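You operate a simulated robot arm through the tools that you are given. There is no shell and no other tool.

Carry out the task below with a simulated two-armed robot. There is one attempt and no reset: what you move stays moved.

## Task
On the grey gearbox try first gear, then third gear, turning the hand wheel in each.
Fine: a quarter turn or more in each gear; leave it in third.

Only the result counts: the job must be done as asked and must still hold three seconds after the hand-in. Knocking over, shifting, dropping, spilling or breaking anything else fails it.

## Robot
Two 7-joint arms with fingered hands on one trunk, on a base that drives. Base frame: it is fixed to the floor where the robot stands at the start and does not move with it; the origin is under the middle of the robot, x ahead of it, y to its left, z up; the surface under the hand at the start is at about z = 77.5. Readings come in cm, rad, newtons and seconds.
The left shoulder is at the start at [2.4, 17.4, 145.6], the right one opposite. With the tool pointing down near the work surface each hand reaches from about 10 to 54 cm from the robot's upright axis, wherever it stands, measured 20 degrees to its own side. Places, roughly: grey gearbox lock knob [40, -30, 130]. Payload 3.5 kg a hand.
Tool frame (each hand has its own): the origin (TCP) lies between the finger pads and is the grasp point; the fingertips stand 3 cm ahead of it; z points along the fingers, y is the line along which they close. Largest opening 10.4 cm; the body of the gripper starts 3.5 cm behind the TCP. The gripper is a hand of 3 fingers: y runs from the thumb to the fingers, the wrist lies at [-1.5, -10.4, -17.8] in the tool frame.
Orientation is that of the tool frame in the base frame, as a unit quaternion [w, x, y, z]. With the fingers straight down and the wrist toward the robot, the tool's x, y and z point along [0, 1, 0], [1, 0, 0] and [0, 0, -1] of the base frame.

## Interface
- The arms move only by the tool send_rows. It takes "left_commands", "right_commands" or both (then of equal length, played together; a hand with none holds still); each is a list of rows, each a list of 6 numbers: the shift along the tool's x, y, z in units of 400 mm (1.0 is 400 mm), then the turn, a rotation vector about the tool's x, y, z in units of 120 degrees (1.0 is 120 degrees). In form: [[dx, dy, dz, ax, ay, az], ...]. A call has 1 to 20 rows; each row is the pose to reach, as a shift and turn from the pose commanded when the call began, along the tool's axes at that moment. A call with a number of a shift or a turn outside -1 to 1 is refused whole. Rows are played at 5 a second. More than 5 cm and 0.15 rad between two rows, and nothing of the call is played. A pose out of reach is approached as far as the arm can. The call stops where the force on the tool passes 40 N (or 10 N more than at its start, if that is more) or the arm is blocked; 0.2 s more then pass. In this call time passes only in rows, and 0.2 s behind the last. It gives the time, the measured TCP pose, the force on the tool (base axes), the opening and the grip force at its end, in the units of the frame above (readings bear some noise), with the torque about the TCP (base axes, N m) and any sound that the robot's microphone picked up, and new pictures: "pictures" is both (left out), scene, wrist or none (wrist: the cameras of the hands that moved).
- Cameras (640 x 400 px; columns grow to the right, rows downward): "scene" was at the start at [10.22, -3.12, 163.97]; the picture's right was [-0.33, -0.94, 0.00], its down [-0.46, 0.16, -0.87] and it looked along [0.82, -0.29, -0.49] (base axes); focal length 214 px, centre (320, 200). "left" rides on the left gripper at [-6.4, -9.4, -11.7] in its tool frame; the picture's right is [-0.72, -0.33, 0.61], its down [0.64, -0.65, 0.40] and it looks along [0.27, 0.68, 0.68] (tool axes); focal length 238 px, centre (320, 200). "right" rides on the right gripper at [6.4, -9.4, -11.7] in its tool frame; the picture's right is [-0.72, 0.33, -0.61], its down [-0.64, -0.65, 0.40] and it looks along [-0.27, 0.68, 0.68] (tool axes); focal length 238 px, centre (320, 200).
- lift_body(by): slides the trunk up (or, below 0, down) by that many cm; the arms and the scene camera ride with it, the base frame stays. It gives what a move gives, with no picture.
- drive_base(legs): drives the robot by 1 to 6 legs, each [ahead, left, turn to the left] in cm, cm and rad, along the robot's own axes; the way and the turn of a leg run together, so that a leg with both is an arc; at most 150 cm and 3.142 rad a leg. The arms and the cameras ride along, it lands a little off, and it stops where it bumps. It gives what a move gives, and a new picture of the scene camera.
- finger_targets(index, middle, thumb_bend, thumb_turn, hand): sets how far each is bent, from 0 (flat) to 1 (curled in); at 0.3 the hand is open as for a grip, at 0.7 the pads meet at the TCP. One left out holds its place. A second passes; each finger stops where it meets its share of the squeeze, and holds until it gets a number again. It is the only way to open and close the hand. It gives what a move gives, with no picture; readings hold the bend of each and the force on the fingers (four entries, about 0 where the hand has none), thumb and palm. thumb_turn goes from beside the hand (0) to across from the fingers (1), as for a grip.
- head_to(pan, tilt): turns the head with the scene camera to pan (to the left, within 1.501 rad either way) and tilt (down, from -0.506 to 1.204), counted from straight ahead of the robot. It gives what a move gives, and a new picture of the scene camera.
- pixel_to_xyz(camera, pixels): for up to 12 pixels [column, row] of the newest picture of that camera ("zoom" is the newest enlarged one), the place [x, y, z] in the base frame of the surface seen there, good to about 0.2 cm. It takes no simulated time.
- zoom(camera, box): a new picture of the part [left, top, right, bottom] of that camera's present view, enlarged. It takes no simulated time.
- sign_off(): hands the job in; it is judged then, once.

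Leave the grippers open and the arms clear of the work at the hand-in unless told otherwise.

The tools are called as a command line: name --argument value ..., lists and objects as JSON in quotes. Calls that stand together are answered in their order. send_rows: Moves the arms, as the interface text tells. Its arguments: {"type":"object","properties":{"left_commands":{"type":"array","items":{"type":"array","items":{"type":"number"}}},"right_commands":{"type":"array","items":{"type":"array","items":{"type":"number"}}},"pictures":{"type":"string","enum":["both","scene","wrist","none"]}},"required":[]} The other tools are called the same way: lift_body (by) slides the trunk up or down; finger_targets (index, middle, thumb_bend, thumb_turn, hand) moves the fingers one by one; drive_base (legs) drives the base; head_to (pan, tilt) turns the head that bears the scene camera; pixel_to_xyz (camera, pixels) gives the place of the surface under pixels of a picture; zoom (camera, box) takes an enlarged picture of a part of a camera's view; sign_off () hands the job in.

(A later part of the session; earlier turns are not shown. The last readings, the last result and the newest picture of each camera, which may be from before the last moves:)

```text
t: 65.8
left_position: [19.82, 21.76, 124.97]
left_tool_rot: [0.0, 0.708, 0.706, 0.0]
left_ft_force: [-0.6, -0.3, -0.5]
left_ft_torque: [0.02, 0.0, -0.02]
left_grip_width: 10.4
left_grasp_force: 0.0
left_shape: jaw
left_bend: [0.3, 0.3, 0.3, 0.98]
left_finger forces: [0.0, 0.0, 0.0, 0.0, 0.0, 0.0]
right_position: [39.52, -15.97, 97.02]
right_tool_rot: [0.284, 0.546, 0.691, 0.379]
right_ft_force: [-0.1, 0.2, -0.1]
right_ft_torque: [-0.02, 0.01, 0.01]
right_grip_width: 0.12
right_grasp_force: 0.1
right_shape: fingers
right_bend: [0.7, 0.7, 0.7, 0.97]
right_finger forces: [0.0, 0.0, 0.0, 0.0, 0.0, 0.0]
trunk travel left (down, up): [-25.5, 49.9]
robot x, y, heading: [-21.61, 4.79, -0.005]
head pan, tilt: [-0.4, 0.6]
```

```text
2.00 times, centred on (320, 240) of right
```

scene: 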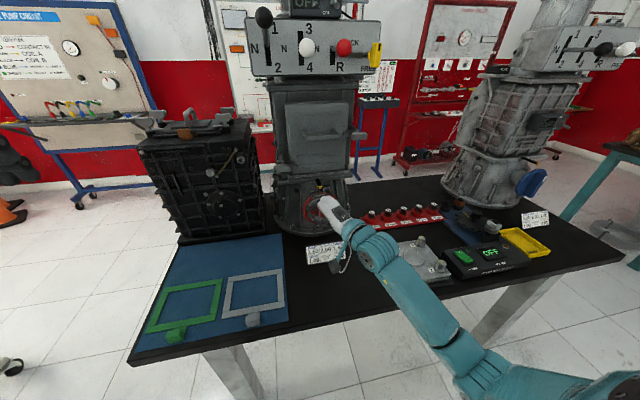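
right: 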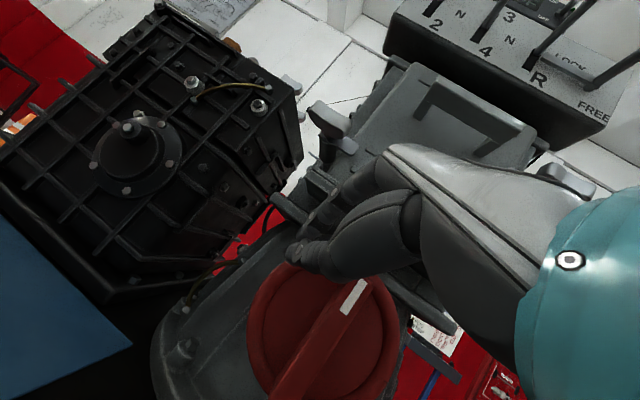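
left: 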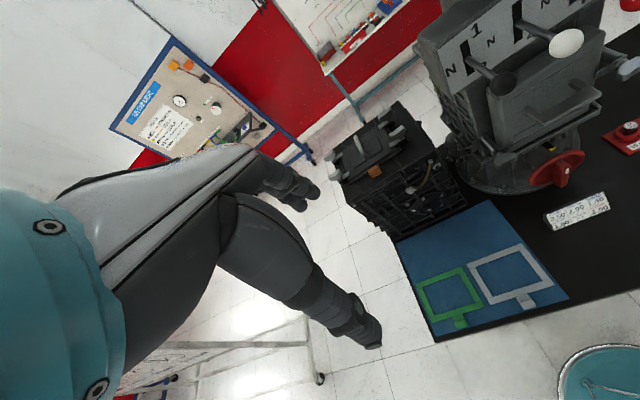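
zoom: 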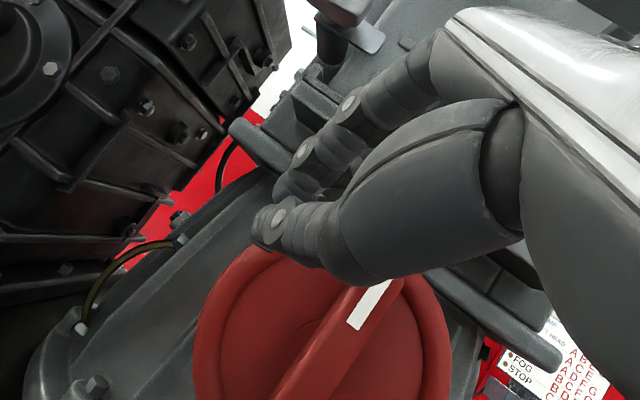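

Both the black lever (up at 1) and the wheel are visible. Now I advance the beak 5 cm to the left side of the bar's top.

send_rows --right_commands '[[-0.0098, 0.0178, 0.0357, 0, 0, 0], [-0.0197, 0.0355, 0.0713, 0, 0, 0], [-0.0295, 0.0533, 0.107, 0, 0, 0]]' --pictures "both"

zoom --camera "scene" --box '[270, 140, 390, 230]'

zoom --camera "right" --box '[160, 140, 480, 340]'

```text
t: 66.6
left_position: [19.72, 21.75, 125.0]
left_tool_rot: [0.002, 0.708, 0.706, 0.0]
left_ft_force: [0.5, -0.2, -0.4]
left_ft_torque: [0.01, 0.02, 0.02]
left_grip_width: 10.39
left_grasp_force: 0.0
left_shape: jaw
left_bend: [0.3, 0.3, 0.3, 0.98]
left_finger forces: [0.0, 0.0, 0.0, 0.0, 0.0, 0.0]
right_position: [44.24, -15.86, 96.68]
right_tool_rot: [0.284, 0.545, 0.691, 0.381]
right_ft_force: [-5.7, 2.8, 3.6]
right_ft_torque: [0.0, -0.04, 0.01]
right_grip_width: 0.08
right_grasp_force: 3.1
right_shape: fingers
right_bend: [0.7, 0.71, 0.7, 0.97]
right_finger forces: [0.0, 6.7, 0.0, 0.0, 0.1, 0.1]
trunk travel left (down, up): [-25.5, 49.9]
robot x, y, heading: [-21.01, 4.4, -0.002]
head pan, tilt: [-0.4, 0.6]
```

scene: 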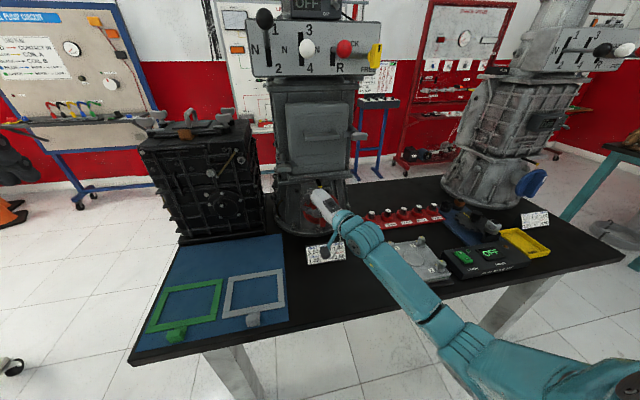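
right: 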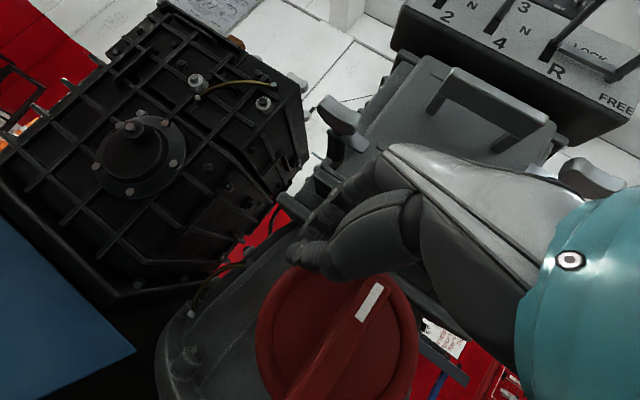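

```text
4.44 times, centred on (330, 185) of scene
```

zoom: 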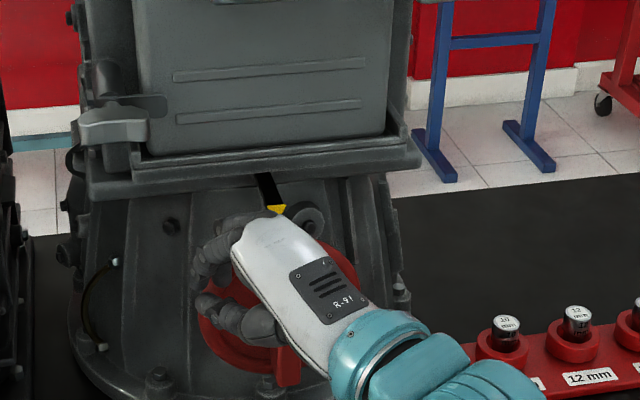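

```text
2.00 times, centred on (320, 240) of right
```

zoom: 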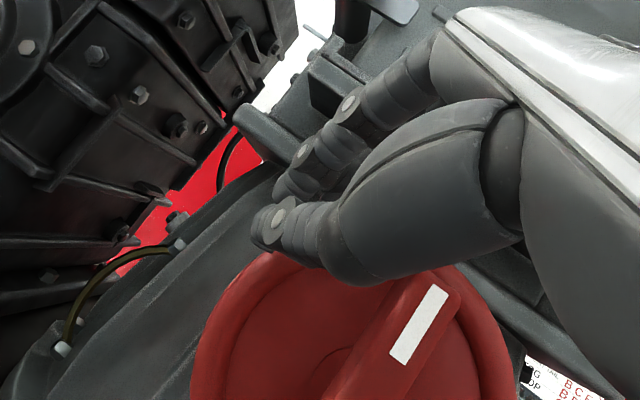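

The middle finger touches the wheel rim lightly (6.7 N). I first back off 0.7 cm from the rim.

send_rows --right_commands '[[0.0077, -0.009, -0.0134, 0, 0, 0]]' --pictures "none"

```text
t: 67.0
left_position: [19.83, 21.82, 124.9]
left_tool_rot: [0.0, 0.708, 0.706, 0.0]
left_ft_force: [-0.9, 0.5, -1.0]
left_ft_torque: [-0.01, 0.01, -0.01]
left_grip_width: 10.39
left_grasp_force: 0.0
left_shape: jaw
left_bend: [0.3, 0.3, 0.3, 0.98]
left_finger forces: [0.1, 0.0, 0.0, 0.0, 0.0, 0.0]
right_position: [43.76, -15.86, 96.52]
right_tool_rot: [0.283, 0.546, 0.692, 0.379]
right_ft_force: [-1.0, 0.1, 0.6]
right_ft_torque: [-0.04, 0.03, -0.01]
right_grip_width: 0.13
right_grasp_force: 0.1
right_shape: fingers
right_bend: [0.7, 0.7, 0.7, 0.97]
right_finger forces: [0.1, 0.1, 0.0, 0.0, 0.0, 0.0]
trunk travel left (down, up): [-25.5, 49.9]
robot x, y, heading: [-20.97, 4.71, -0.003]
head pan, tilt: [-0.4, 0.6]
```

The contact is gone. Now I push the bar's top to the right along the first part of the circular path, in small rows.

send_rows --right_commands '[[-0.0222, -0.0042, -0.01, 0, 0, 0], [-0.0443, -0.0083, -0.02, 0, 0, 0], [-0.0644, -0.0059, -0.0331, 0, 0, 0], [-0.0845, -0.0035, -0.0462, 0, 0, 0], [-0.1048, -0.0075, -0.0554, 0, 0, 0], [-0.1251, -0.0114, -0.0645, 0, 0, 0]]' --pictures "both"

zoom --camera "scene" --box '[270, 140, 390, 230]'

zoom --camera "right" --box '[160, 140, 480, 340]'

```text
t: 68.4
left_position: [19.83, 21.79, 124.93]
left_tool_rot: [0.0, 0.709, 0.706, 0.0]
left_ft_force: [-0.8, 0.0, 0.8]
left_ft_torque: [-0.03, 0.0, -0.03]
left_grip_width: 10.4
left_grasp_force: 0.1
left_shape: jaw
left_bend: [0.3, 0.3, 0.3, 0.98]
left_finger forces: [0.0, 0.0, 0.1, 0.1, 0.0, 0.1]
right_position: [42.5, -21.24, 97.49]
right_tool_rot: [0.284, 0.545, 0.691, 0.38]
right_ft_force: [-0.5, 1.5, 0.1]
right_ft_torque: [0.02, 0.01, 0.06]
right_grip_width: 0.1
right_grasp_force: 0.3
right_shape: fingers
right_bend: [0.7, 0.7, 0.7, 0.97]
right_finger forces: [0.1, 1.7, 0.0, 0.0, 0.0, 0.1]
trunk travel left (down, up): [-25.5, 49.9]
robot x, y, heading: [-20.9, 4.32, 0.001]
head pan, tilt: [-0.4, 0.6]
```

scene: 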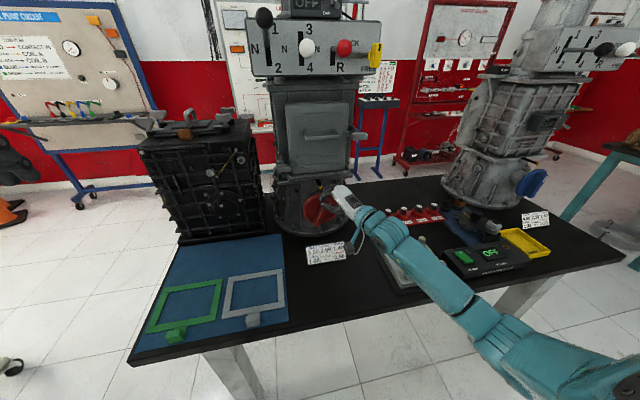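
right: 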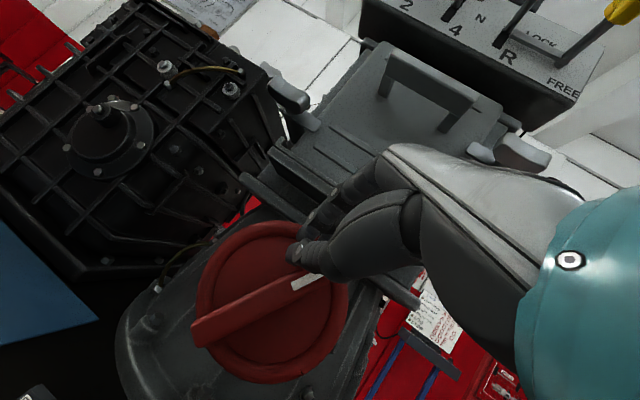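

```text
4.44 times, centred on (330, 185) of scene
```

zoom: 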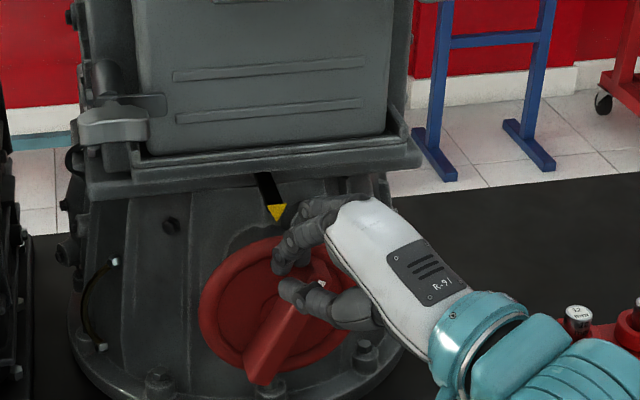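

```text
2.00 times, centred on (320, 240) of right
```

zoom: 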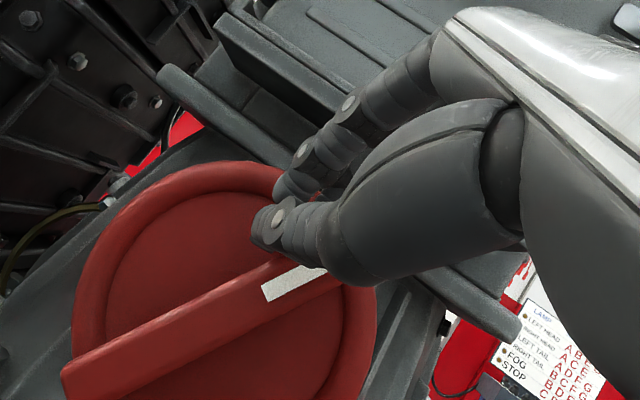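

It works: the wheel turns easily (about 2 N) and is at roughly 35–40° now. I continue the arc to the right and then down.

send_rows --right_commands '[[-0.0181, -0.0085, -0.0046, 0, 0, 0], [-0.0362, -0.017, -0.0092, 0, 0, 0], [-0.0524, -0.0313, -0.0088, 0, 0, 0], [-0.0686, -0.0455, -0.0084, 0, 0, 0], [-0.078, -0.0613, -0.0033, 0, 0, 0], [-0.0873, -0.0771, 0.0019, 0, 0, 0]]' --pictures "both"

zoom --camera "scene" --box '[270, 140, 390, 230]'

zoom --camera "right" --box '[160, 140, 480, 340]'

```text
t: 69.8
left_position: [19.81, 21.8, 125.04]
left_tool_rot: [-0.001, 0.708, 0.706, -0.001]
left_ft_force: [-0.3, 0.5, -0.6]
left_ft_torque: [0.01, 0.01, 0.01]
left_grip_width: 10.37
left_grasp_force: 0.1
left_shape: jaw
left_bend: [0.3, 0.3, 0.3, 0.98]
left_finger forces: [0.0, 0.0, 0.1, 0.1, 0.0, 0.0]
right_position: [41.81, -24.97, 94.82]
right_tool_rot: [0.283, 0.546, 0.691, 0.38]
right_ft_force: [0.1, 1.6, 3.1]
right_ft_torque: [0.08, -0.05, 0.02]
right_grip_width: 0.01
right_grasp_force: 1.2
right_shape: fingers
right_bend: [0.7, 0.7, 0.71, 0.97]
right_finger forces: [0.1, 0.0, 0.0, 0.0, 3.4, 0.0]
trunk travel left (down, up): [-25.5, 49.9]
robot x, y, heading: [-21.43, 4.52, -0.006]
head pan, tilt: [-0.4, 0.6]
```

scene: 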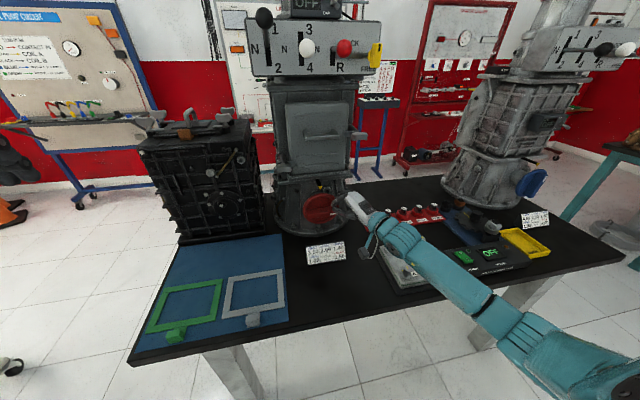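
right: 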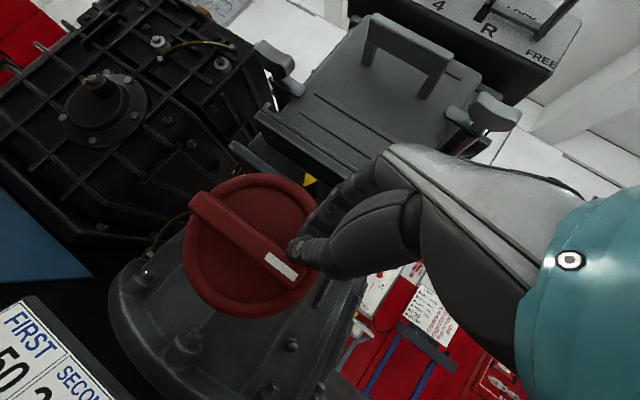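

```text
4.44 times, centred on (330, 185) of scene
```

zoom: 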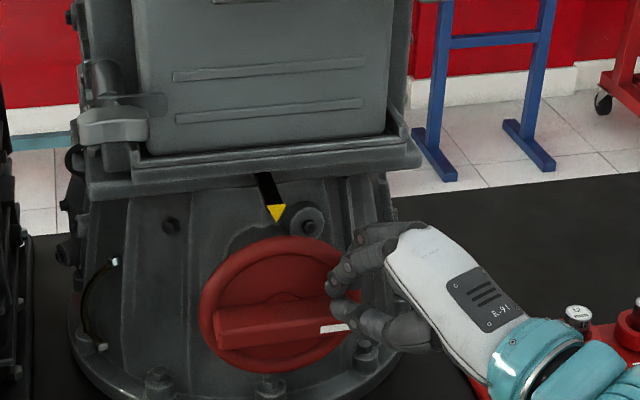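

```text
2.00 times, centred on (320, 240) of right
```

zoom: 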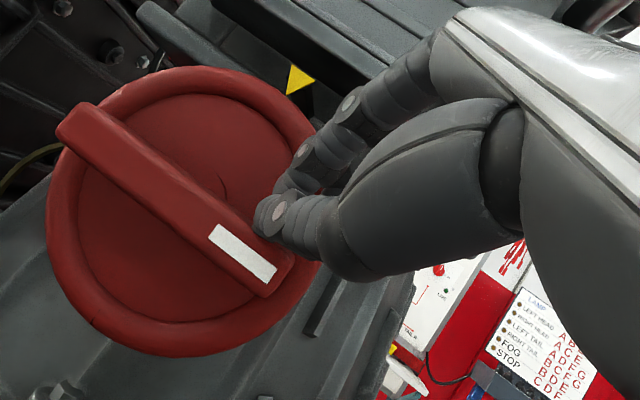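

The bar is now nearly horizontal (about 85°), and the thumb pushes it down with about 3 N. I keep following the arc downward to go well past a quarter turn.

send_rows --right_commands '[[-0.0038, -0.0165, 0.009, 0, 0, 0], [-0.0075, -0.033, 0.0179, 0, 0, 0], [-0.0058, -0.0482, 0.0291, 0, 0, 0], [-0.004, -0.0633, 0.0403, 0, 0, 0], [0.0013, -0.0787, 0.0537, 0, 0, 0], [0.0066, -0.094, 0.067, 0, 0, 0]]' --pictures "both"

zoom --camera "scene" --box '[270, 140, 390, 230]'

zoom --camera "right" --box '[160, 140, 480, 340]'

```text
t: 71.2
left_position: [19.88, 21.66, 124.92]
left_tool_rot: [0.0, 0.708, 0.706, 0.0]
left_ft_force: [0.7, 0.0, -0.2]
left_ft_torque: [-0.03, -0.02, -0.01]
left_grip_width: 10.38
left_grasp_force: 0.0
left_shape: jaw
left_bend: [0.3, 0.3, 0.3, 0.98]
left_finger forces: [0.0, 0.0, 0.0, 0.0, 0.0, 0.0]
right_position: [41.81, -24.39, 90.14]
right_tool_rot: [0.283, 0.546, 0.692, 0.379]
right_ft_force: [0.4, -1.0, 0.9]
right_ft_torque: [0.01, 0.0, -0.08]
right_grip_width: 0.0
right_grasp_force: 1.2
right_shape: fingers
right_bend: [0.7, 0.7, 0.71, 0.98]
right_finger forces: [0.0, 0.0, 0.1, 0.1, 2.1, 0.1]
trunk travel left (down, up): [-25.5, 49.9]
robot x, y, heading: [-21.35, 4.79, -0.003]
head pan, tilt: [-0.4, 0.6]
```

scene: 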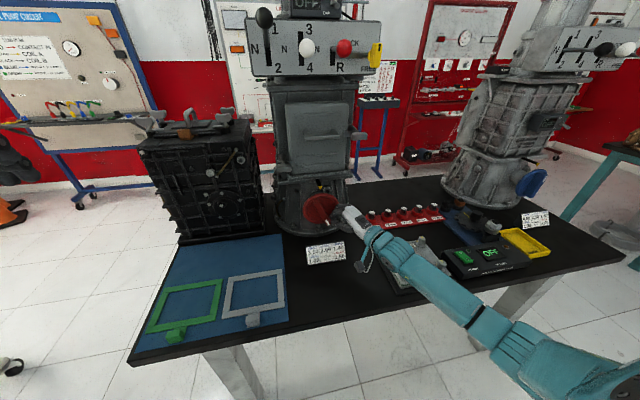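
right: 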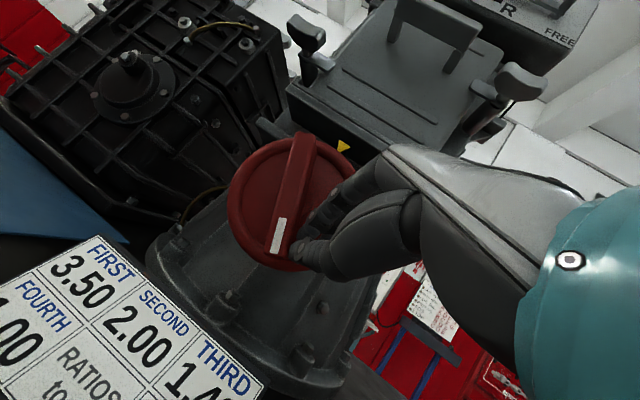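

```text
4.44 times, centred on (330, 185) of scene
```

zoom: 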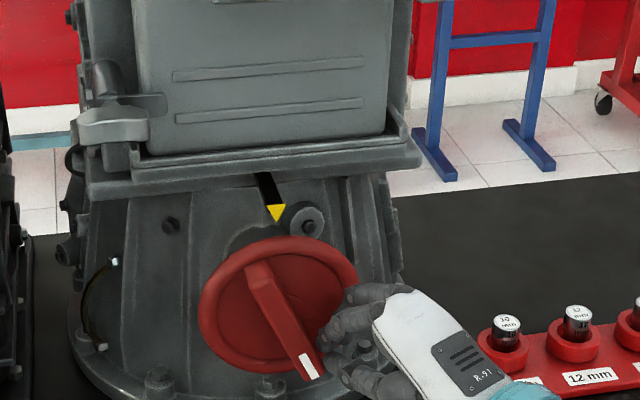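

```text
2.00 times, centred on (320, 240) of right
```

zoom: 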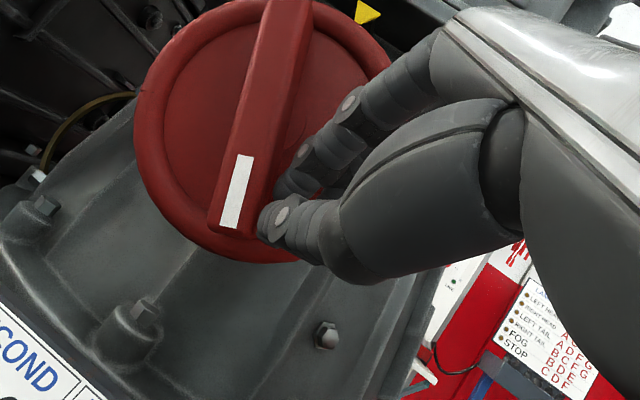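

The wheel has turned about 150° (white mark now at the lower right), well over a quarter turn in gear 1. I'll look up at the gearbox's top disc and the lever to check that first gear really drives the output.

head_to --pan -0.4 --tilt 0.0

zoom --camera "scene" --box '[240, 100, 400, 240]'

```text
t: 72.2
left_position: [19.84, 21.84, 124.99]
left_tool_rot: [0.0, 0.708, 0.706, 0.0]
left_ft_force: [0.8, -0.5, -0.1]
left_ft_torque: [-0.01, 0.02, 0.01]
left_grip_width: 10.38
left_grasp_force: 0.1
left_shape: jaw
left_bend: [0.3, 0.3, 0.3, 0.98]
left_finger forces: [0.0, 0.0, 0.0, 0.0, 0.0, 0.1]
right_position: [41.85, -24.54, 90.13]
right_tool_rot: [0.284, 0.546, 0.691, 0.379]
right_ft_force: [0.7, 0.0, 0.9]
right_ft_torque: [0.01, -0.01, -0.01]
right_grip_width: 0.01
right_grasp_force: 0.5
right_shape: fingers
right_bend: [0.7, 0.7, 0.7, 0.98]
right_finger forces: [0.1, 0.0, 0.0, 0.0, 0.8, 0.0]
trunk travel left (down, up): [-25.5, 49.9]
robot x, y, heading: [-21.14, 4.87, -0.004]
head pan, tilt: [-0.4, 0.0]
```

scene: 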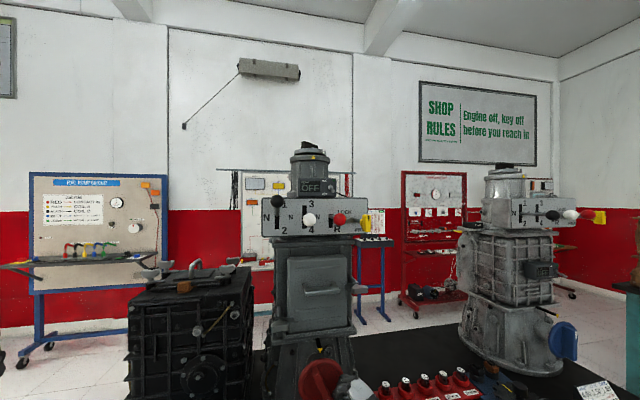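

```text
2.86 times, centred on (320, 170) of scene
```

zoom: 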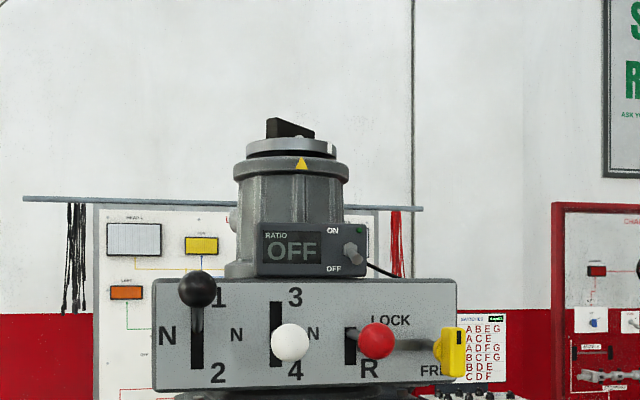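

The output disc on top has turned: its white mark moved right from the yellow triangle. So first gear is engaged and driven. Next I retract the hand from the wheel, straight back.

send_rows --right_commands '[[0.0143, -0.0313, -0.0471, 0, 0, 0], [0.0286, -0.0627, -0.0943, 0, 0, 0], [0.0429, -0.094, -0.1414, 0, 0, 0]]' --pictures "none"

drive_base --legs '[[-8, 0, 0]]'

send_rows --right_commands '[[0.0019, 0.0697, -0.0458, 0, 0, 0], [0.0038, 0.1393, -0.0915, 0, 0, 0], [0.0058, 0.209, -0.1373, 0, 0, 0], [0.0077, 0.2787, -0.183, 0, 0, 0], [0.0096, 0.3483, -0.2288, 0, 0, 0], [0.0115, 0.418, -0.2745, 0, 0, 0]]' --pictures "none"

```text
t: 73.0
left_position: [19.9, 21.83, 124.94]
left_tool_rot: [0.0, 0.709, 0.706, 0.0]
left_ft_force: [-1.0, 0.4, 0.1]
left_ft_torque: [-0.02, -0.02, -0.02]
left_grip_width: 10.34
left_grasp_force: 0.2
left_shape: jaw
left_bend: [0.3, 0.3, 0.3, 0.98]
left_finger forces: [0.0, 0.1, 0.0, 0.0, 0.0, 0.0]
right_position: [34.73, -24.56, 90.17]
right_tool_rot: [0.283, 0.545, 0.692, 0.379]
right_ft_force: [0.0, 0.2, 0.5]
right_ft_torque: [-0.02, -0.02, -0.02]
right_grip_width: 0.09
right_grasp_force: 0.1
right_shape: fingers
right_bend: [0.7, 0.7, 0.7, 0.98]
right_finger forces: [0.0, 0.0, 0.1, 0.1, 0.0, 0.0]
trunk travel left (down, up): [-25.5, 49.9]
robot x, y, heading: [-21.33, 4.62, -0.005]
head pan, tilt: [-0.4, 0.0]
```

```text
t: 74.1
left_position: [11.87, 21.79, 124.98]
left_tool_rot: [0.0, 0.708, 0.706, 0.001]
left_ft_force: [-1.0, -0.4, 0.2]
left_ft_torque: [-0.03, -0.01, 0.0]
left_grip_width: 10.38
left_grasp_force: 0.0
left_shape: jaw
left_bend: [0.3, 0.3, 0.3, 0.98]
left_finger forces: [0.0, 0.0, 0.1, 0.1, 0.1, 0.1]
right_position: [26.77, -24.53, 90.11]
right_tool_rot: [0.284, 0.546, 0.691, 0.379]
right_ft_force: [-0.8, 1.0, 0.4]
right_ft_torque: [-0.01, -0.05, 0.0]
right_grip_width: 0.07
right_grasp_force: 0.1
right_shape: fingers
right_bend: [0.7, 0.7, 0.7, 0.98]
right_finger forces: [0.1, 0.0, 0.0, 0.0, 0.0, 0.0]
trunk travel left (down, up): [-25.5, 49.9]
robot x, y, heading: [-28.94, 4.73, -0.002]
head pan, tilt: [-0.4, 0.0]
```

scene: 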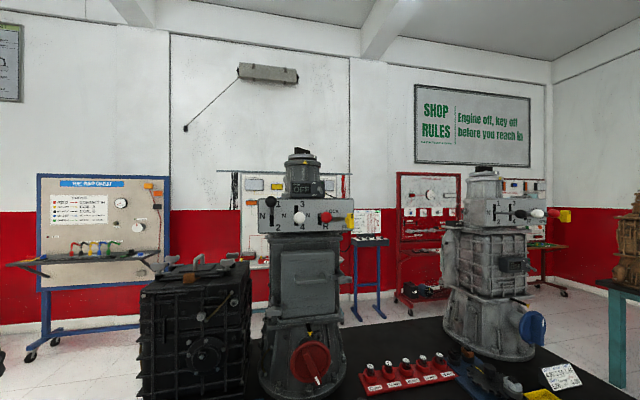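

```text
t: 75.5
left_position: [12.08, 21.73, 125.1]
left_tool_rot: [0.0, 0.709, 0.706, -0.001]
left_ft_force: [0.6, 0.1, -0.5]
left_ft_torque: [0.02, -0.04, 0.04]
left_grip_width: 10.4
left_grasp_force: 0.1
left_shape: jaw
left_bend: [0.3, 0.3, 0.3, 0.98]
left_finger forces: [0.0, 0.1, 0.0, 0.0, 0.0, 0.0]
right_position: [27.3, -24.2, 110.31]
right_tool_rot: [0.284, 0.545, 0.691, 0.38]
right_ft_force: [-0.6, 0.2, -0.2]
right_ft_torque: [0.01, -0.03, 0.01]
right_grip_width: 0.07
right_grasp_force: 0.0
right_shape: fingers
right_bend: [0.7, 0.7, 0.7, 0.98]
right_finger forces: [0.0, 0.0, 0.0, 0.0, 0.0, 0.0]
trunk travel left (down, up): [-25.5, 49.9]
robot x, y, heading: [-28.83, 4.52, -0.003]
head pan, tilt: [-0.4, 0.0]
```

The hand is clear at [27.3, -24.2, 110]. Now back to the levers: open the hand, raise the trunk 32 cm, and bring the arm 7 cm left. After that I'll line up with the base.

finger_targets --hand "right" --index 0.35 --middle 0.35 --thumb_bend 0.35

lift_body --by 32

send_rows --right_commands '[[0.0566, 0.0068, 0.0127, 0, 0, 0], [0.1132, 0.0135, 0.0253, 0, 0, 0], [0.1698, 0.0203, 0.038, 0, 0, 0]]' --pictures "none"

head_to --pan -0.35 --tilt 0.45

```text
t: 76.5
left_position: [11.92, 21.86, 124.86]
left_tool_rot: [0.0, 0.708, 0.706, 0.0]
left_ft_force: [-0.1, -0.1, 0.1]
left_ft_torque: [0.04, -0.01, 0.01]
left_grip_width: 10.41
left_grasp_force: 0.2
left_shape: jaw
left_bend: [0.3, 0.3, 0.3, 0.98]
left_finger forces: [0.1, 0.0, 0.1, 0.1, 0.0, 0.1]
right_position: [27.13, -24.29, 110.26]
right_tool_rot: [0.285, 0.546, 0.691, 0.379]
right_ft_force: [-0.1, -0.7, -0.3]
right_ft_torque: [0.01, 0.02, 0.01]
right_grip_width: 9.0
right_grasp_force: 0.0
right_shape: fingers
right_bend: [0.35, 0.35, 0.35, 0.98]
right_finger forces: [0.0, 0.0, 0.0, 0.1, 0.1, 0.0]
trunk travel left (down, up): [-25.5, 49.9]
robot x, y, heading: [-29.4, 4.49, -0.006]
head pan, tilt: [-0.4, 0.0]
```

```text
t: 79.7
left_position: [11.98, 21.88, 156.85]
left_tool_rot: [0.0, 0.709, 0.706, 0.0]
left_ft_force: [-0.7, -0.5, 1.1]
left_ft_torque: [0.01, 0.01, 0.01]
left_grip_width: 10.37
left_grasp_force: 0.1
left_shape: jaw
left_bend: [0.3, 0.3, 0.3, 0.98]
left_finger forces: [0.0, 0.0, 0.0, 0.0, 0.0, 0.0]
right_position: [26.9, -24.56, 142.12]
right_tool_rot: [0.284, 0.546, 0.691, 0.379]
right_ft_force: [0.7, -1.0, 0.3]
right_ft_torque: [0.0, 0.0, 0.02]
right_grip_width: 9.03
right_grasp_force: 0.1
right_shape: fingers
right_bend: [0.35, 0.35, 0.35, 0.98]
right_finger forces: [0.1, 0.0, 0.0, 0.1, 0.0, 0.0]
trunk travel left (down, up): [-57.5, 17.9]
robot x, y, heading: [-29.26, 4.57, -0.005]
head pan, tilt: [-0.4, 0.0]
```

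```text
t: 80.5
left_position: [12.0, 21.79, 156.87]
left_tool_rot: [0.001, 0.709, 0.706, -0.001]
left_ft_force: [-0.2, 0.4, -0.3]
left_ft_torque: [-0.04, -0.01, -0.03]
left_grip_width: 10.38
left_grasp_force: 0.0
left_shape: jaw
left_bend: [0.3, 0.3, 0.3, 0.98]
left_finger forces: [0.1, 0.0, 0.0, 0.1, 0.0, 0.1]
right_position: [26.88, -17.41, 142.1]
right_tool_rot: [0.285, 0.546, 0.691, 0.379]
right_ft_force: [0.2, -0.2, 0.0]
right_ft_torque: [-0.01, -0.04, -0.01]
right_grip_width: 9.0
right_grasp_force: 0.1
right_shape: fingers
right_bend: [0.35, 0.35, 0.35, 0.98]
right_finger forces: [0.1, 0.1, 0.0, 0.0, 0.0, 0.0]
trunk travel left (down, up): [-57.5, 17.9]
robot x, y, heading: [-28.68, 4.52, -0.003]
head pan, tilt: [-0.4, 0.0]
```

```text
t: 81.4
left_position: [11.99, 21.84, 156.9]
left_tool_rot: [0.001, 0.708, 0.706, 0.0]
left_ft_force: [-0.4, -0.3, 0.1]
left_ft_torque: [0.0, 0.01, 0.0]
left_grip_width: 10.36
left_grasp_force: 0.1
left_shape: jaw
left_bend: [0.3, 0.3, 0.3, 0.98]
left_finger forces: [0.1, 0.0, 0.0, 0.1, 0.0, 0.0]
right_position: [26.86, -17.58, 141.96]
right_tool_rot: [0.284, 0.546, 0.691, 0.379]
right_ft_force: [0.1, -0.4, 0.2]
right_ft_torque: [0.02, -0.01, 0.0]
right_grip_width: 9.03
right_grasp_force: 0.1
right_shape: fingers
right_bend: [0.35, 0.35, 0.35, 0.98]
right_finger forces: [0.0, 0.0, 0.0, 0.0, 0.0, 0.0]
trunk travel left (down, up): [-57.5, 17.9]
robot x, y, heading: [-29.08, 4.54, -0.006]
head pan, tilt: [-0.351, 0.45]
```

scene: 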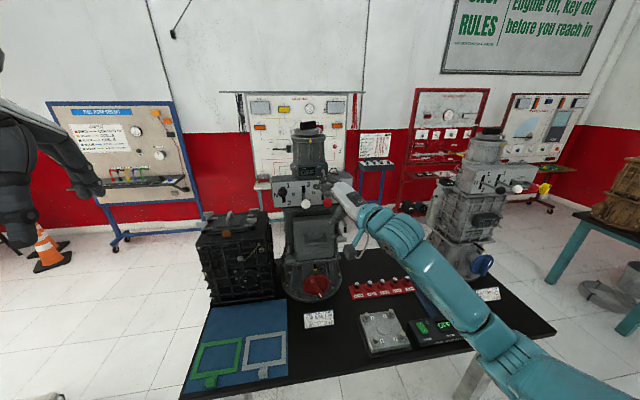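

The hand is at [26.9, -17.5, 142]. I drive 6.9 cm left and 10 cm forward to line it up with the black lever.

drive_base --legs '[[0, 6.9, 0], [10, 0, 0]]'

zoom --camera "scene" --box '[240, 130, 380, 230]'

```text
t: 83.1
left_position: [21.97, 28.83, 157.09]
left_tool_rot: [0.001, 0.708, 0.706, 0.0]
left_ft_force: [-0.9, -0.2, 0.1]
left_ft_torque: [-0.03, -0.02, -0.02]
left_grip_width: 10.39
left_grasp_force: 0.1
left_shape: jaw
left_bend: [0.3, 0.3, 0.3, 0.98]
left_finger forces: [0.0, 0.0, 0.0, 0.0, 0.0, 0.0]
right_position: [36.78, -10.63, 142.1]
right_tool_rot: [0.283, 0.546, 0.692, 0.379]
right_ft_force: [-0.3, 0.3, 0.7]
right_ft_torque: [0.0, -0.01, -0.03]
right_grip_width: 9.05
right_grasp_force: 0.0
right_shape: fingers
right_bend: [0.35, 0.35, 0.35, 0.98]
right_finger forces: [0.1, 0.0, 0.1, 0.1, 0.0, 0.1]
trunk travel left (down, up): [-57.5, 17.9]
robot x, y, heading: [-18.73, 11.67, -0.004]
head pan, tilt: [-0.351, 0.45]
```

scene: 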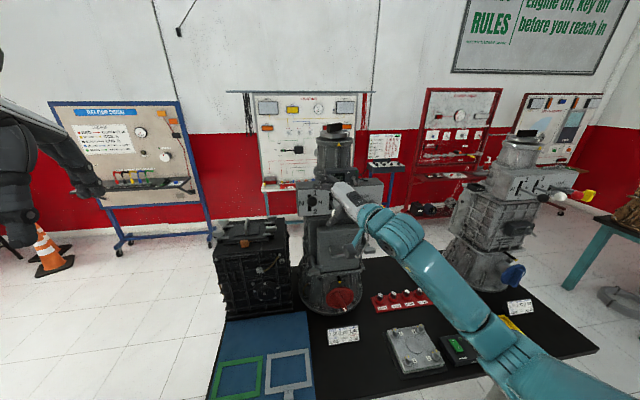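

```text
4.00 times, centred on (310, 180) of scene
```

zoom: 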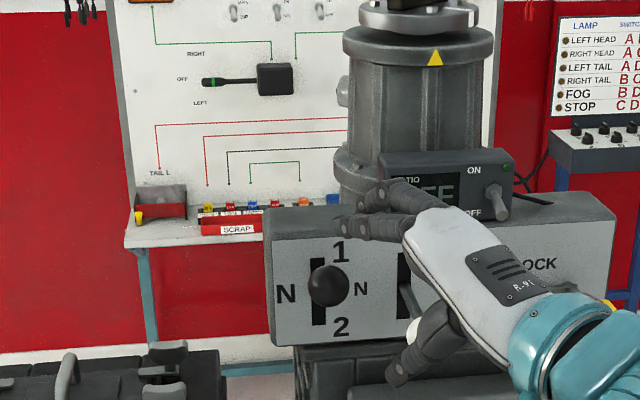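

The black ball is visible at scene pixel (312, 201). I'll measure it.

pixel_to_xyz --camera "scene" --pixels '[[312, 201.5], [312, 200], [333, 213]]'

```text
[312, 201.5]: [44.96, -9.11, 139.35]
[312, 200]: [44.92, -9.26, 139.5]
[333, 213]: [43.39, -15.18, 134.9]
```

The ball centre is at about [46.2, -9.5, 138.7]. I first shift the open hand in its closing direction to centre on the ball, then advance along the tool axis to straddle it.

send_rows --right_commands '[[-0.015, 0.0583, 0.02, 0, 0, 0], [-0.02, 0.0583, 0.08, 0, 0, 0], [-0.025, 0.0583, 0.14, 0, 0, 0], [-0.0313, 0.0583, 0.2058, 0, 0, 0]]' --pictures "both"

zoom --camera "scene" --box '[280, 160, 360, 220]'

zoom --camera "right" --box '[180, 140, 420, 340]'

```text
t: 84.1
left_position: [22.13, 28.73, 156.98]
left_tool_rot: [-0.001, 0.708, 0.706, 0.0]
left_ft_force: [1.1, 0.1, 0.5]
left_ft_torque: [0.03, 0.0, 0.05]
left_grip_width: 10.4
left_grasp_force: 0.0
left_shape: jaw
left_bend: [0.3, 0.3, 0.3, 0.98]
left_finger forces: [0.0, 0.0, 0.0, 0.0, 0.1, 0.0]
right_position: [44.86, -9.87, 139.44]
right_tool_rot: [0.284, 0.546, 0.691, 0.379]
right_ft_force: [-0.8, -0.5, 0.7]
right_ft_torque: [-0.01, -0.03, 0.05]
right_grip_width: 9.01
right_grasp_force: 0.1
right_shape: fingers
right_bend: [0.35, 0.35, 0.35, 0.98]
right_finger forces: [0.1, 0.0, 0.0, 0.1, 0.0, 0.1]
trunk travel left (down, up): [-57.5, 17.9]
robot x, y, heading: [-18.91, 11.75, -0.003]
head pan, tilt: [-0.351, 0.45]
```

scene: 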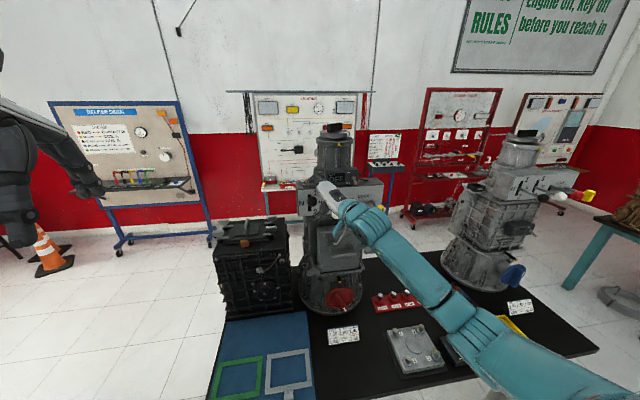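
right: 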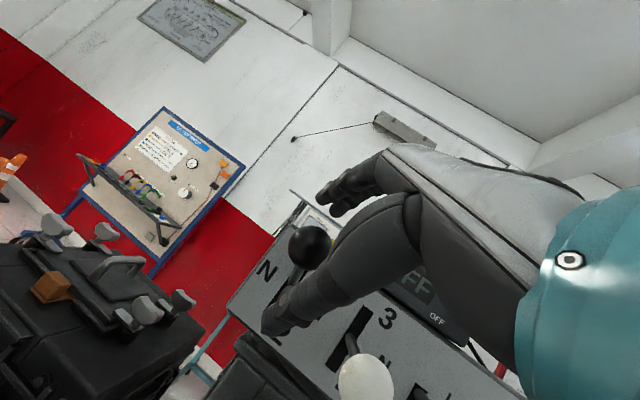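

```text
6.67 times, centred on (320, 190) of scene
```

zoom: 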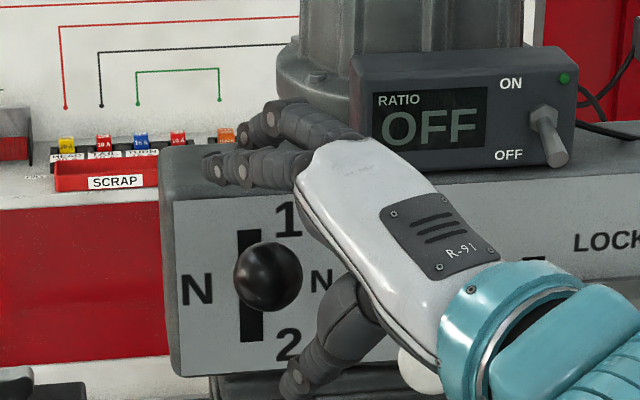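

```text
2.00 times, centred on (300, 240) of right
```

zoom: 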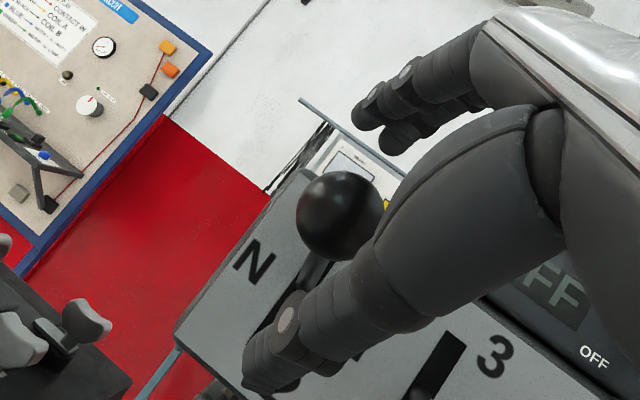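

The ball is well centred between the pads. Raising the lever actually swings the ball slightly toward the panel, so on the way down I'll move slightly back. I close lightly on the ball now.

finger_targets --hand "right" --index 0.62 --middle 0.62 --thumb_bend 0.62

send_rows --right_commands '[[0.0014, -0.0134, 0.0047, 0, 0, 0], [0.0028, -0.0268, 0.0093, 0, 0, 0], [0.0037, -0.0397, 0.0148, 0, 0, 0], [0.0045, -0.0525, 0.0203, 0, 0, 0]]' --pictures "both"

zoom --camera "scene" --box '[280, 160, 360, 220]'

```text
t: 85.1
left_position: [22.0, 28.72, 157.05]
left_tool_rot: [-0.001, 0.708, 0.706, 0.0]
left_ft_force: [-0.1, 0.6, -0.7]
left_ft_torque: [-0.01, -0.02, 0.0]
left_grip_width: 10.39
left_grasp_force: 0.0
left_shape: jaw
left_bend: [0.3, 0.3, 0.3, 0.98]
left_finger forces: [0.0, 0.0, 0.0, 0.0, 0.1, 0.0]
right_position: [44.83, -9.91, 139.52]
right_tool_rot: [0.283, 0.546, 0.692, 0.379]
right_ft_force: [-1.0, 0.4, -1.7]
right_ft_torque: [-0.01, 0.05, -0.01]
right_grip_width: 2.64
right_grasp_force: 2.5
right_shape: fingers
right_bend: [0.61, 0.62, 0.59, 0.97]
right_finger forces: [0.5, 0.0, 0.0, 0.0, 3.0, 0.1]
trunk travel left (down, up): [-57.5, 17.9]
robot x, y, heading: [-19.01, 11.9, -0.001]
head pan, tilt: [-0.351, 0.45]
```

```text
t: 86.1
left_position: [22.01, 28.83, 157.04]
left_tool_rot: [0.001, 0.708, 0.706, 0.0]
left_ft_force: [-0.7, 0.0, -0.5]
left_ft_torque: [-0.01, 0.01, -0.01]
left_grip_width: 10.39
left_grasp_force: 0.1
left_shape: jaw
left_bend: [0.3, 0.3, 0.3, 0.98]
left_finger forces: [0.0, 0.0, 0.0, 0.0, 0.0, 0.1]
right_position: [44.54, -9.62, 137.18]
right_tool_rot: [0.282, 0.546, 0.692, 0.379]
right_ft_force: [0.9, 2.4, 1.5]
right_ft_torque: [0.0, 0.0, 0.05]
right_grip_width: 2.35
right_grasp_force: 1.1
right_shape: fingers
right_bend: [0.6, 0.62, 0.62, 0.98]
right_finger forces: [1.6, 0.2, 0.0, 0.1, 0.0, 0.0]
trunk travel left (down, up): [-57.5, 17.9]
robot x, y, heading: [-19.42, 12.09, -0.008]
head pan, tilt: [-0.351, 0.45]
```

scene: 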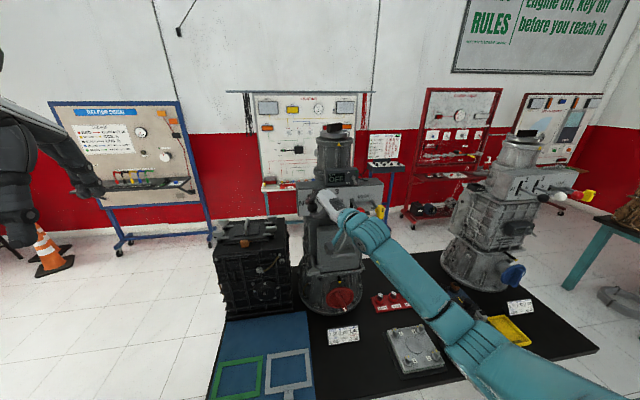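
right: 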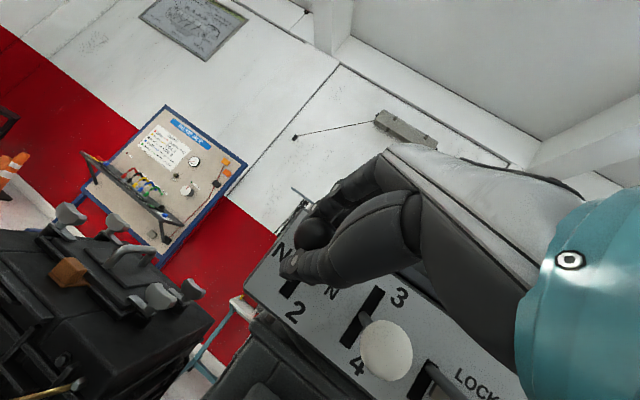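

```text
6.67 times, centred on (320, 190) of scene
```

zoom: 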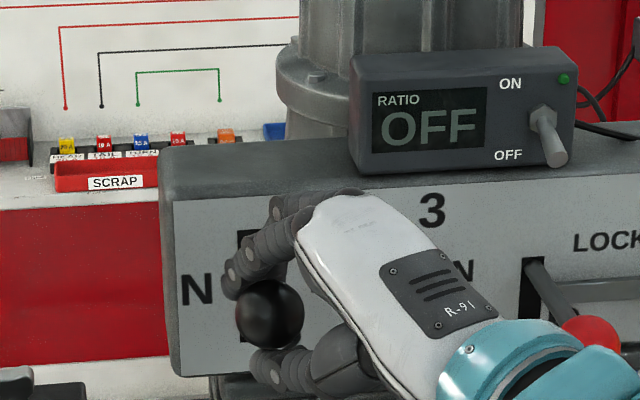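

The lever follows downward. I continue to the neutral height.

send_rows --right_commands '[[0.0004, -0.0112, 0.0057, 0, 0, 0], [0.0008, -0.0224, 0.0114, 0, 0, 0], [0.0008, -0.0342, 0.0185, 0, 0, 0], [0.0008, -0.046, 0.0256, 0, 0, 0]]' --pictures "both"

zoom --camera "scene" --box '[280, 170, 360, 230]'

zoom --camera "right" --box '[180, 140, 420, 340]'

```text
t: 87.1
left_position: [21.93, 28.68, 157.0]
left_tool_rot: [0.0, 0.708, 0.706, 0.0]
left_ft_force: [-0.1, 0.1, 0.6]
left_ft_torque: [0.01, 0.01, -0.01]
left_grip_width: 10.38
left_grasp_force: 0.0
left_shape: jaw
left_bend: [0.3, 0.3, 0.3, 0.98]
left_finger forces: [0.0, 0.1, 0.0, 0.1, 0.1, 0.0]
right_position: [44.36, -9.7, 135.17]
right_tool_rot: [0.284, 0.546, 0.692, 0.378]
right_ft_force: [-0.9, -0.6, -2.4]
right_ft_torque: [-0.03, -0.02, -0.03]
right_grip_width: 2.56
right_grasp_force: 2.6
right_shape: fingers
right_bend: [0.62, 0.62, 0.59, 0.98]
right_finger forces: [0.0, 1.7, 0.0, 0.0, 3.7, 0.0]
trunk travel left (down, up): [-57.5, 17.9]
robot x, y, heading: [-18.99, 11.59, -0.003]
head pan, tilt: [-0.351, 0.45]
```

scene: 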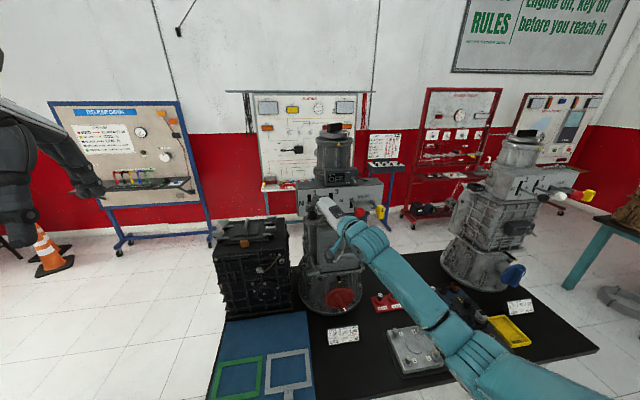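
right: 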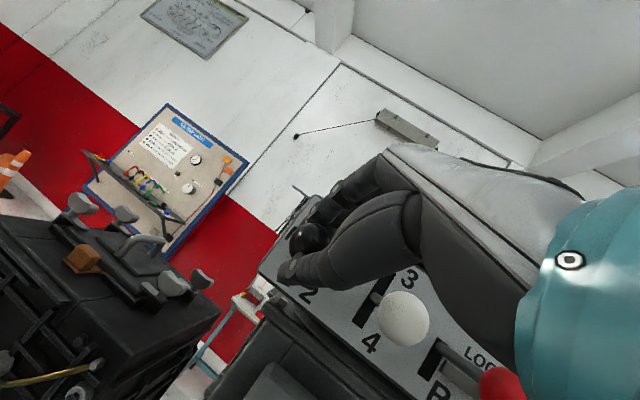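

```text
6.67 times, centred on (320, 200) of scene
```

zoom: 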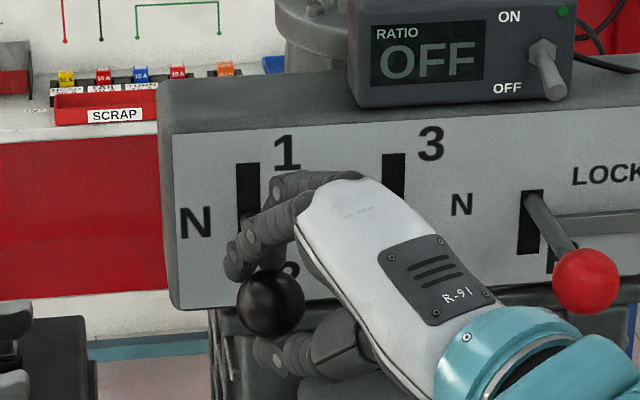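

```text
2.00 times, centred on (300, 240) of right
```

zoom: 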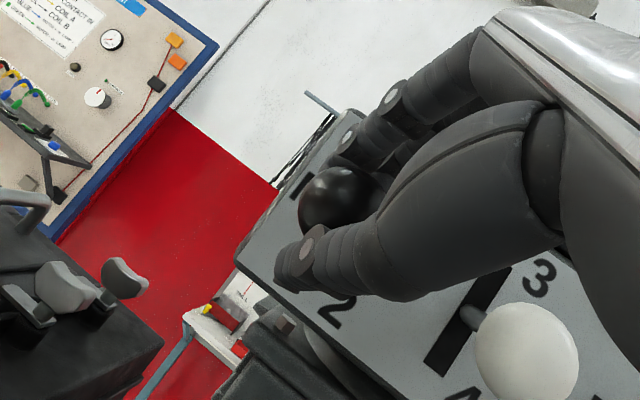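

The lever seems near neutral. I'll measure the ball, then open the hand and see where it settles.

pixel_to_xyz --camera "scene" --pixels '[[312.6, 215.3], [312.6, 213]]'

finger_targets --hand "right" --index 0.4 --middle 0.4 --thumb_bend 0.4

zoom --camera "scene" --box '[280, 170, 360, 230]'

pixel_to_xyz --camera "scene" --pixels '[[312.6, 215.3], [312.6, 213], [312.6, 217]]'

```text
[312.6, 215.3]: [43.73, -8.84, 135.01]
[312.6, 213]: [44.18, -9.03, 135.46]
```

```text
t: 88.1
left_position: [22.02, 28.7, 157.0]
left_tool_rot: [0.001, 0.708, 0.706, 0.0]
left_ft_force: [-0.1, -0.5, -0.3]
left_ft_torque: [0.0, 0.03, 0.0]
left_grip_width: 10.39
left_grasp_force: 0.0
left_shape: jaw
left_bend: [0.3, 0.3, 0.3, 0.98]
left_finger forces: [0.1, 0.0, 0.0, 0.0, 0.0, 0.0]
right_position: [44.18, -9.61, 135.17]
right_tool_rot: [0.284, 0.547, 0.691, 0.378]
right_ft_force: [0.6, -0.3, 0.1]
right_ft_torque: [0.02, -0.01, 0.01]
right_grip_width: 7.73
right_grasp_force: 0.0
right_shape: fingers
right_bend: [0.4, 0.4, 0.4, 0.98]
right_finger forces: [0.0, 0.0, 0.1, 0.1, 0.1, 0.0]
trunk travel left (down, up): [-57.5, 17.9]
robot x, y, heading: [-19.08, 12.22, -0.001]
head pan, tilt: [-0.351, 0.45]
```

```text
6.67 times, centred on (320, 200) of scene
```

zoom: 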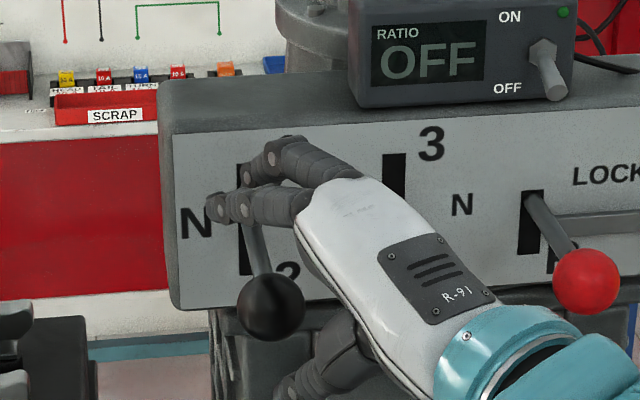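

```text
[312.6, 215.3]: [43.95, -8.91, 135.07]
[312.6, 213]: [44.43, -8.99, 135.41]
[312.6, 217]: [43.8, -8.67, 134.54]
```

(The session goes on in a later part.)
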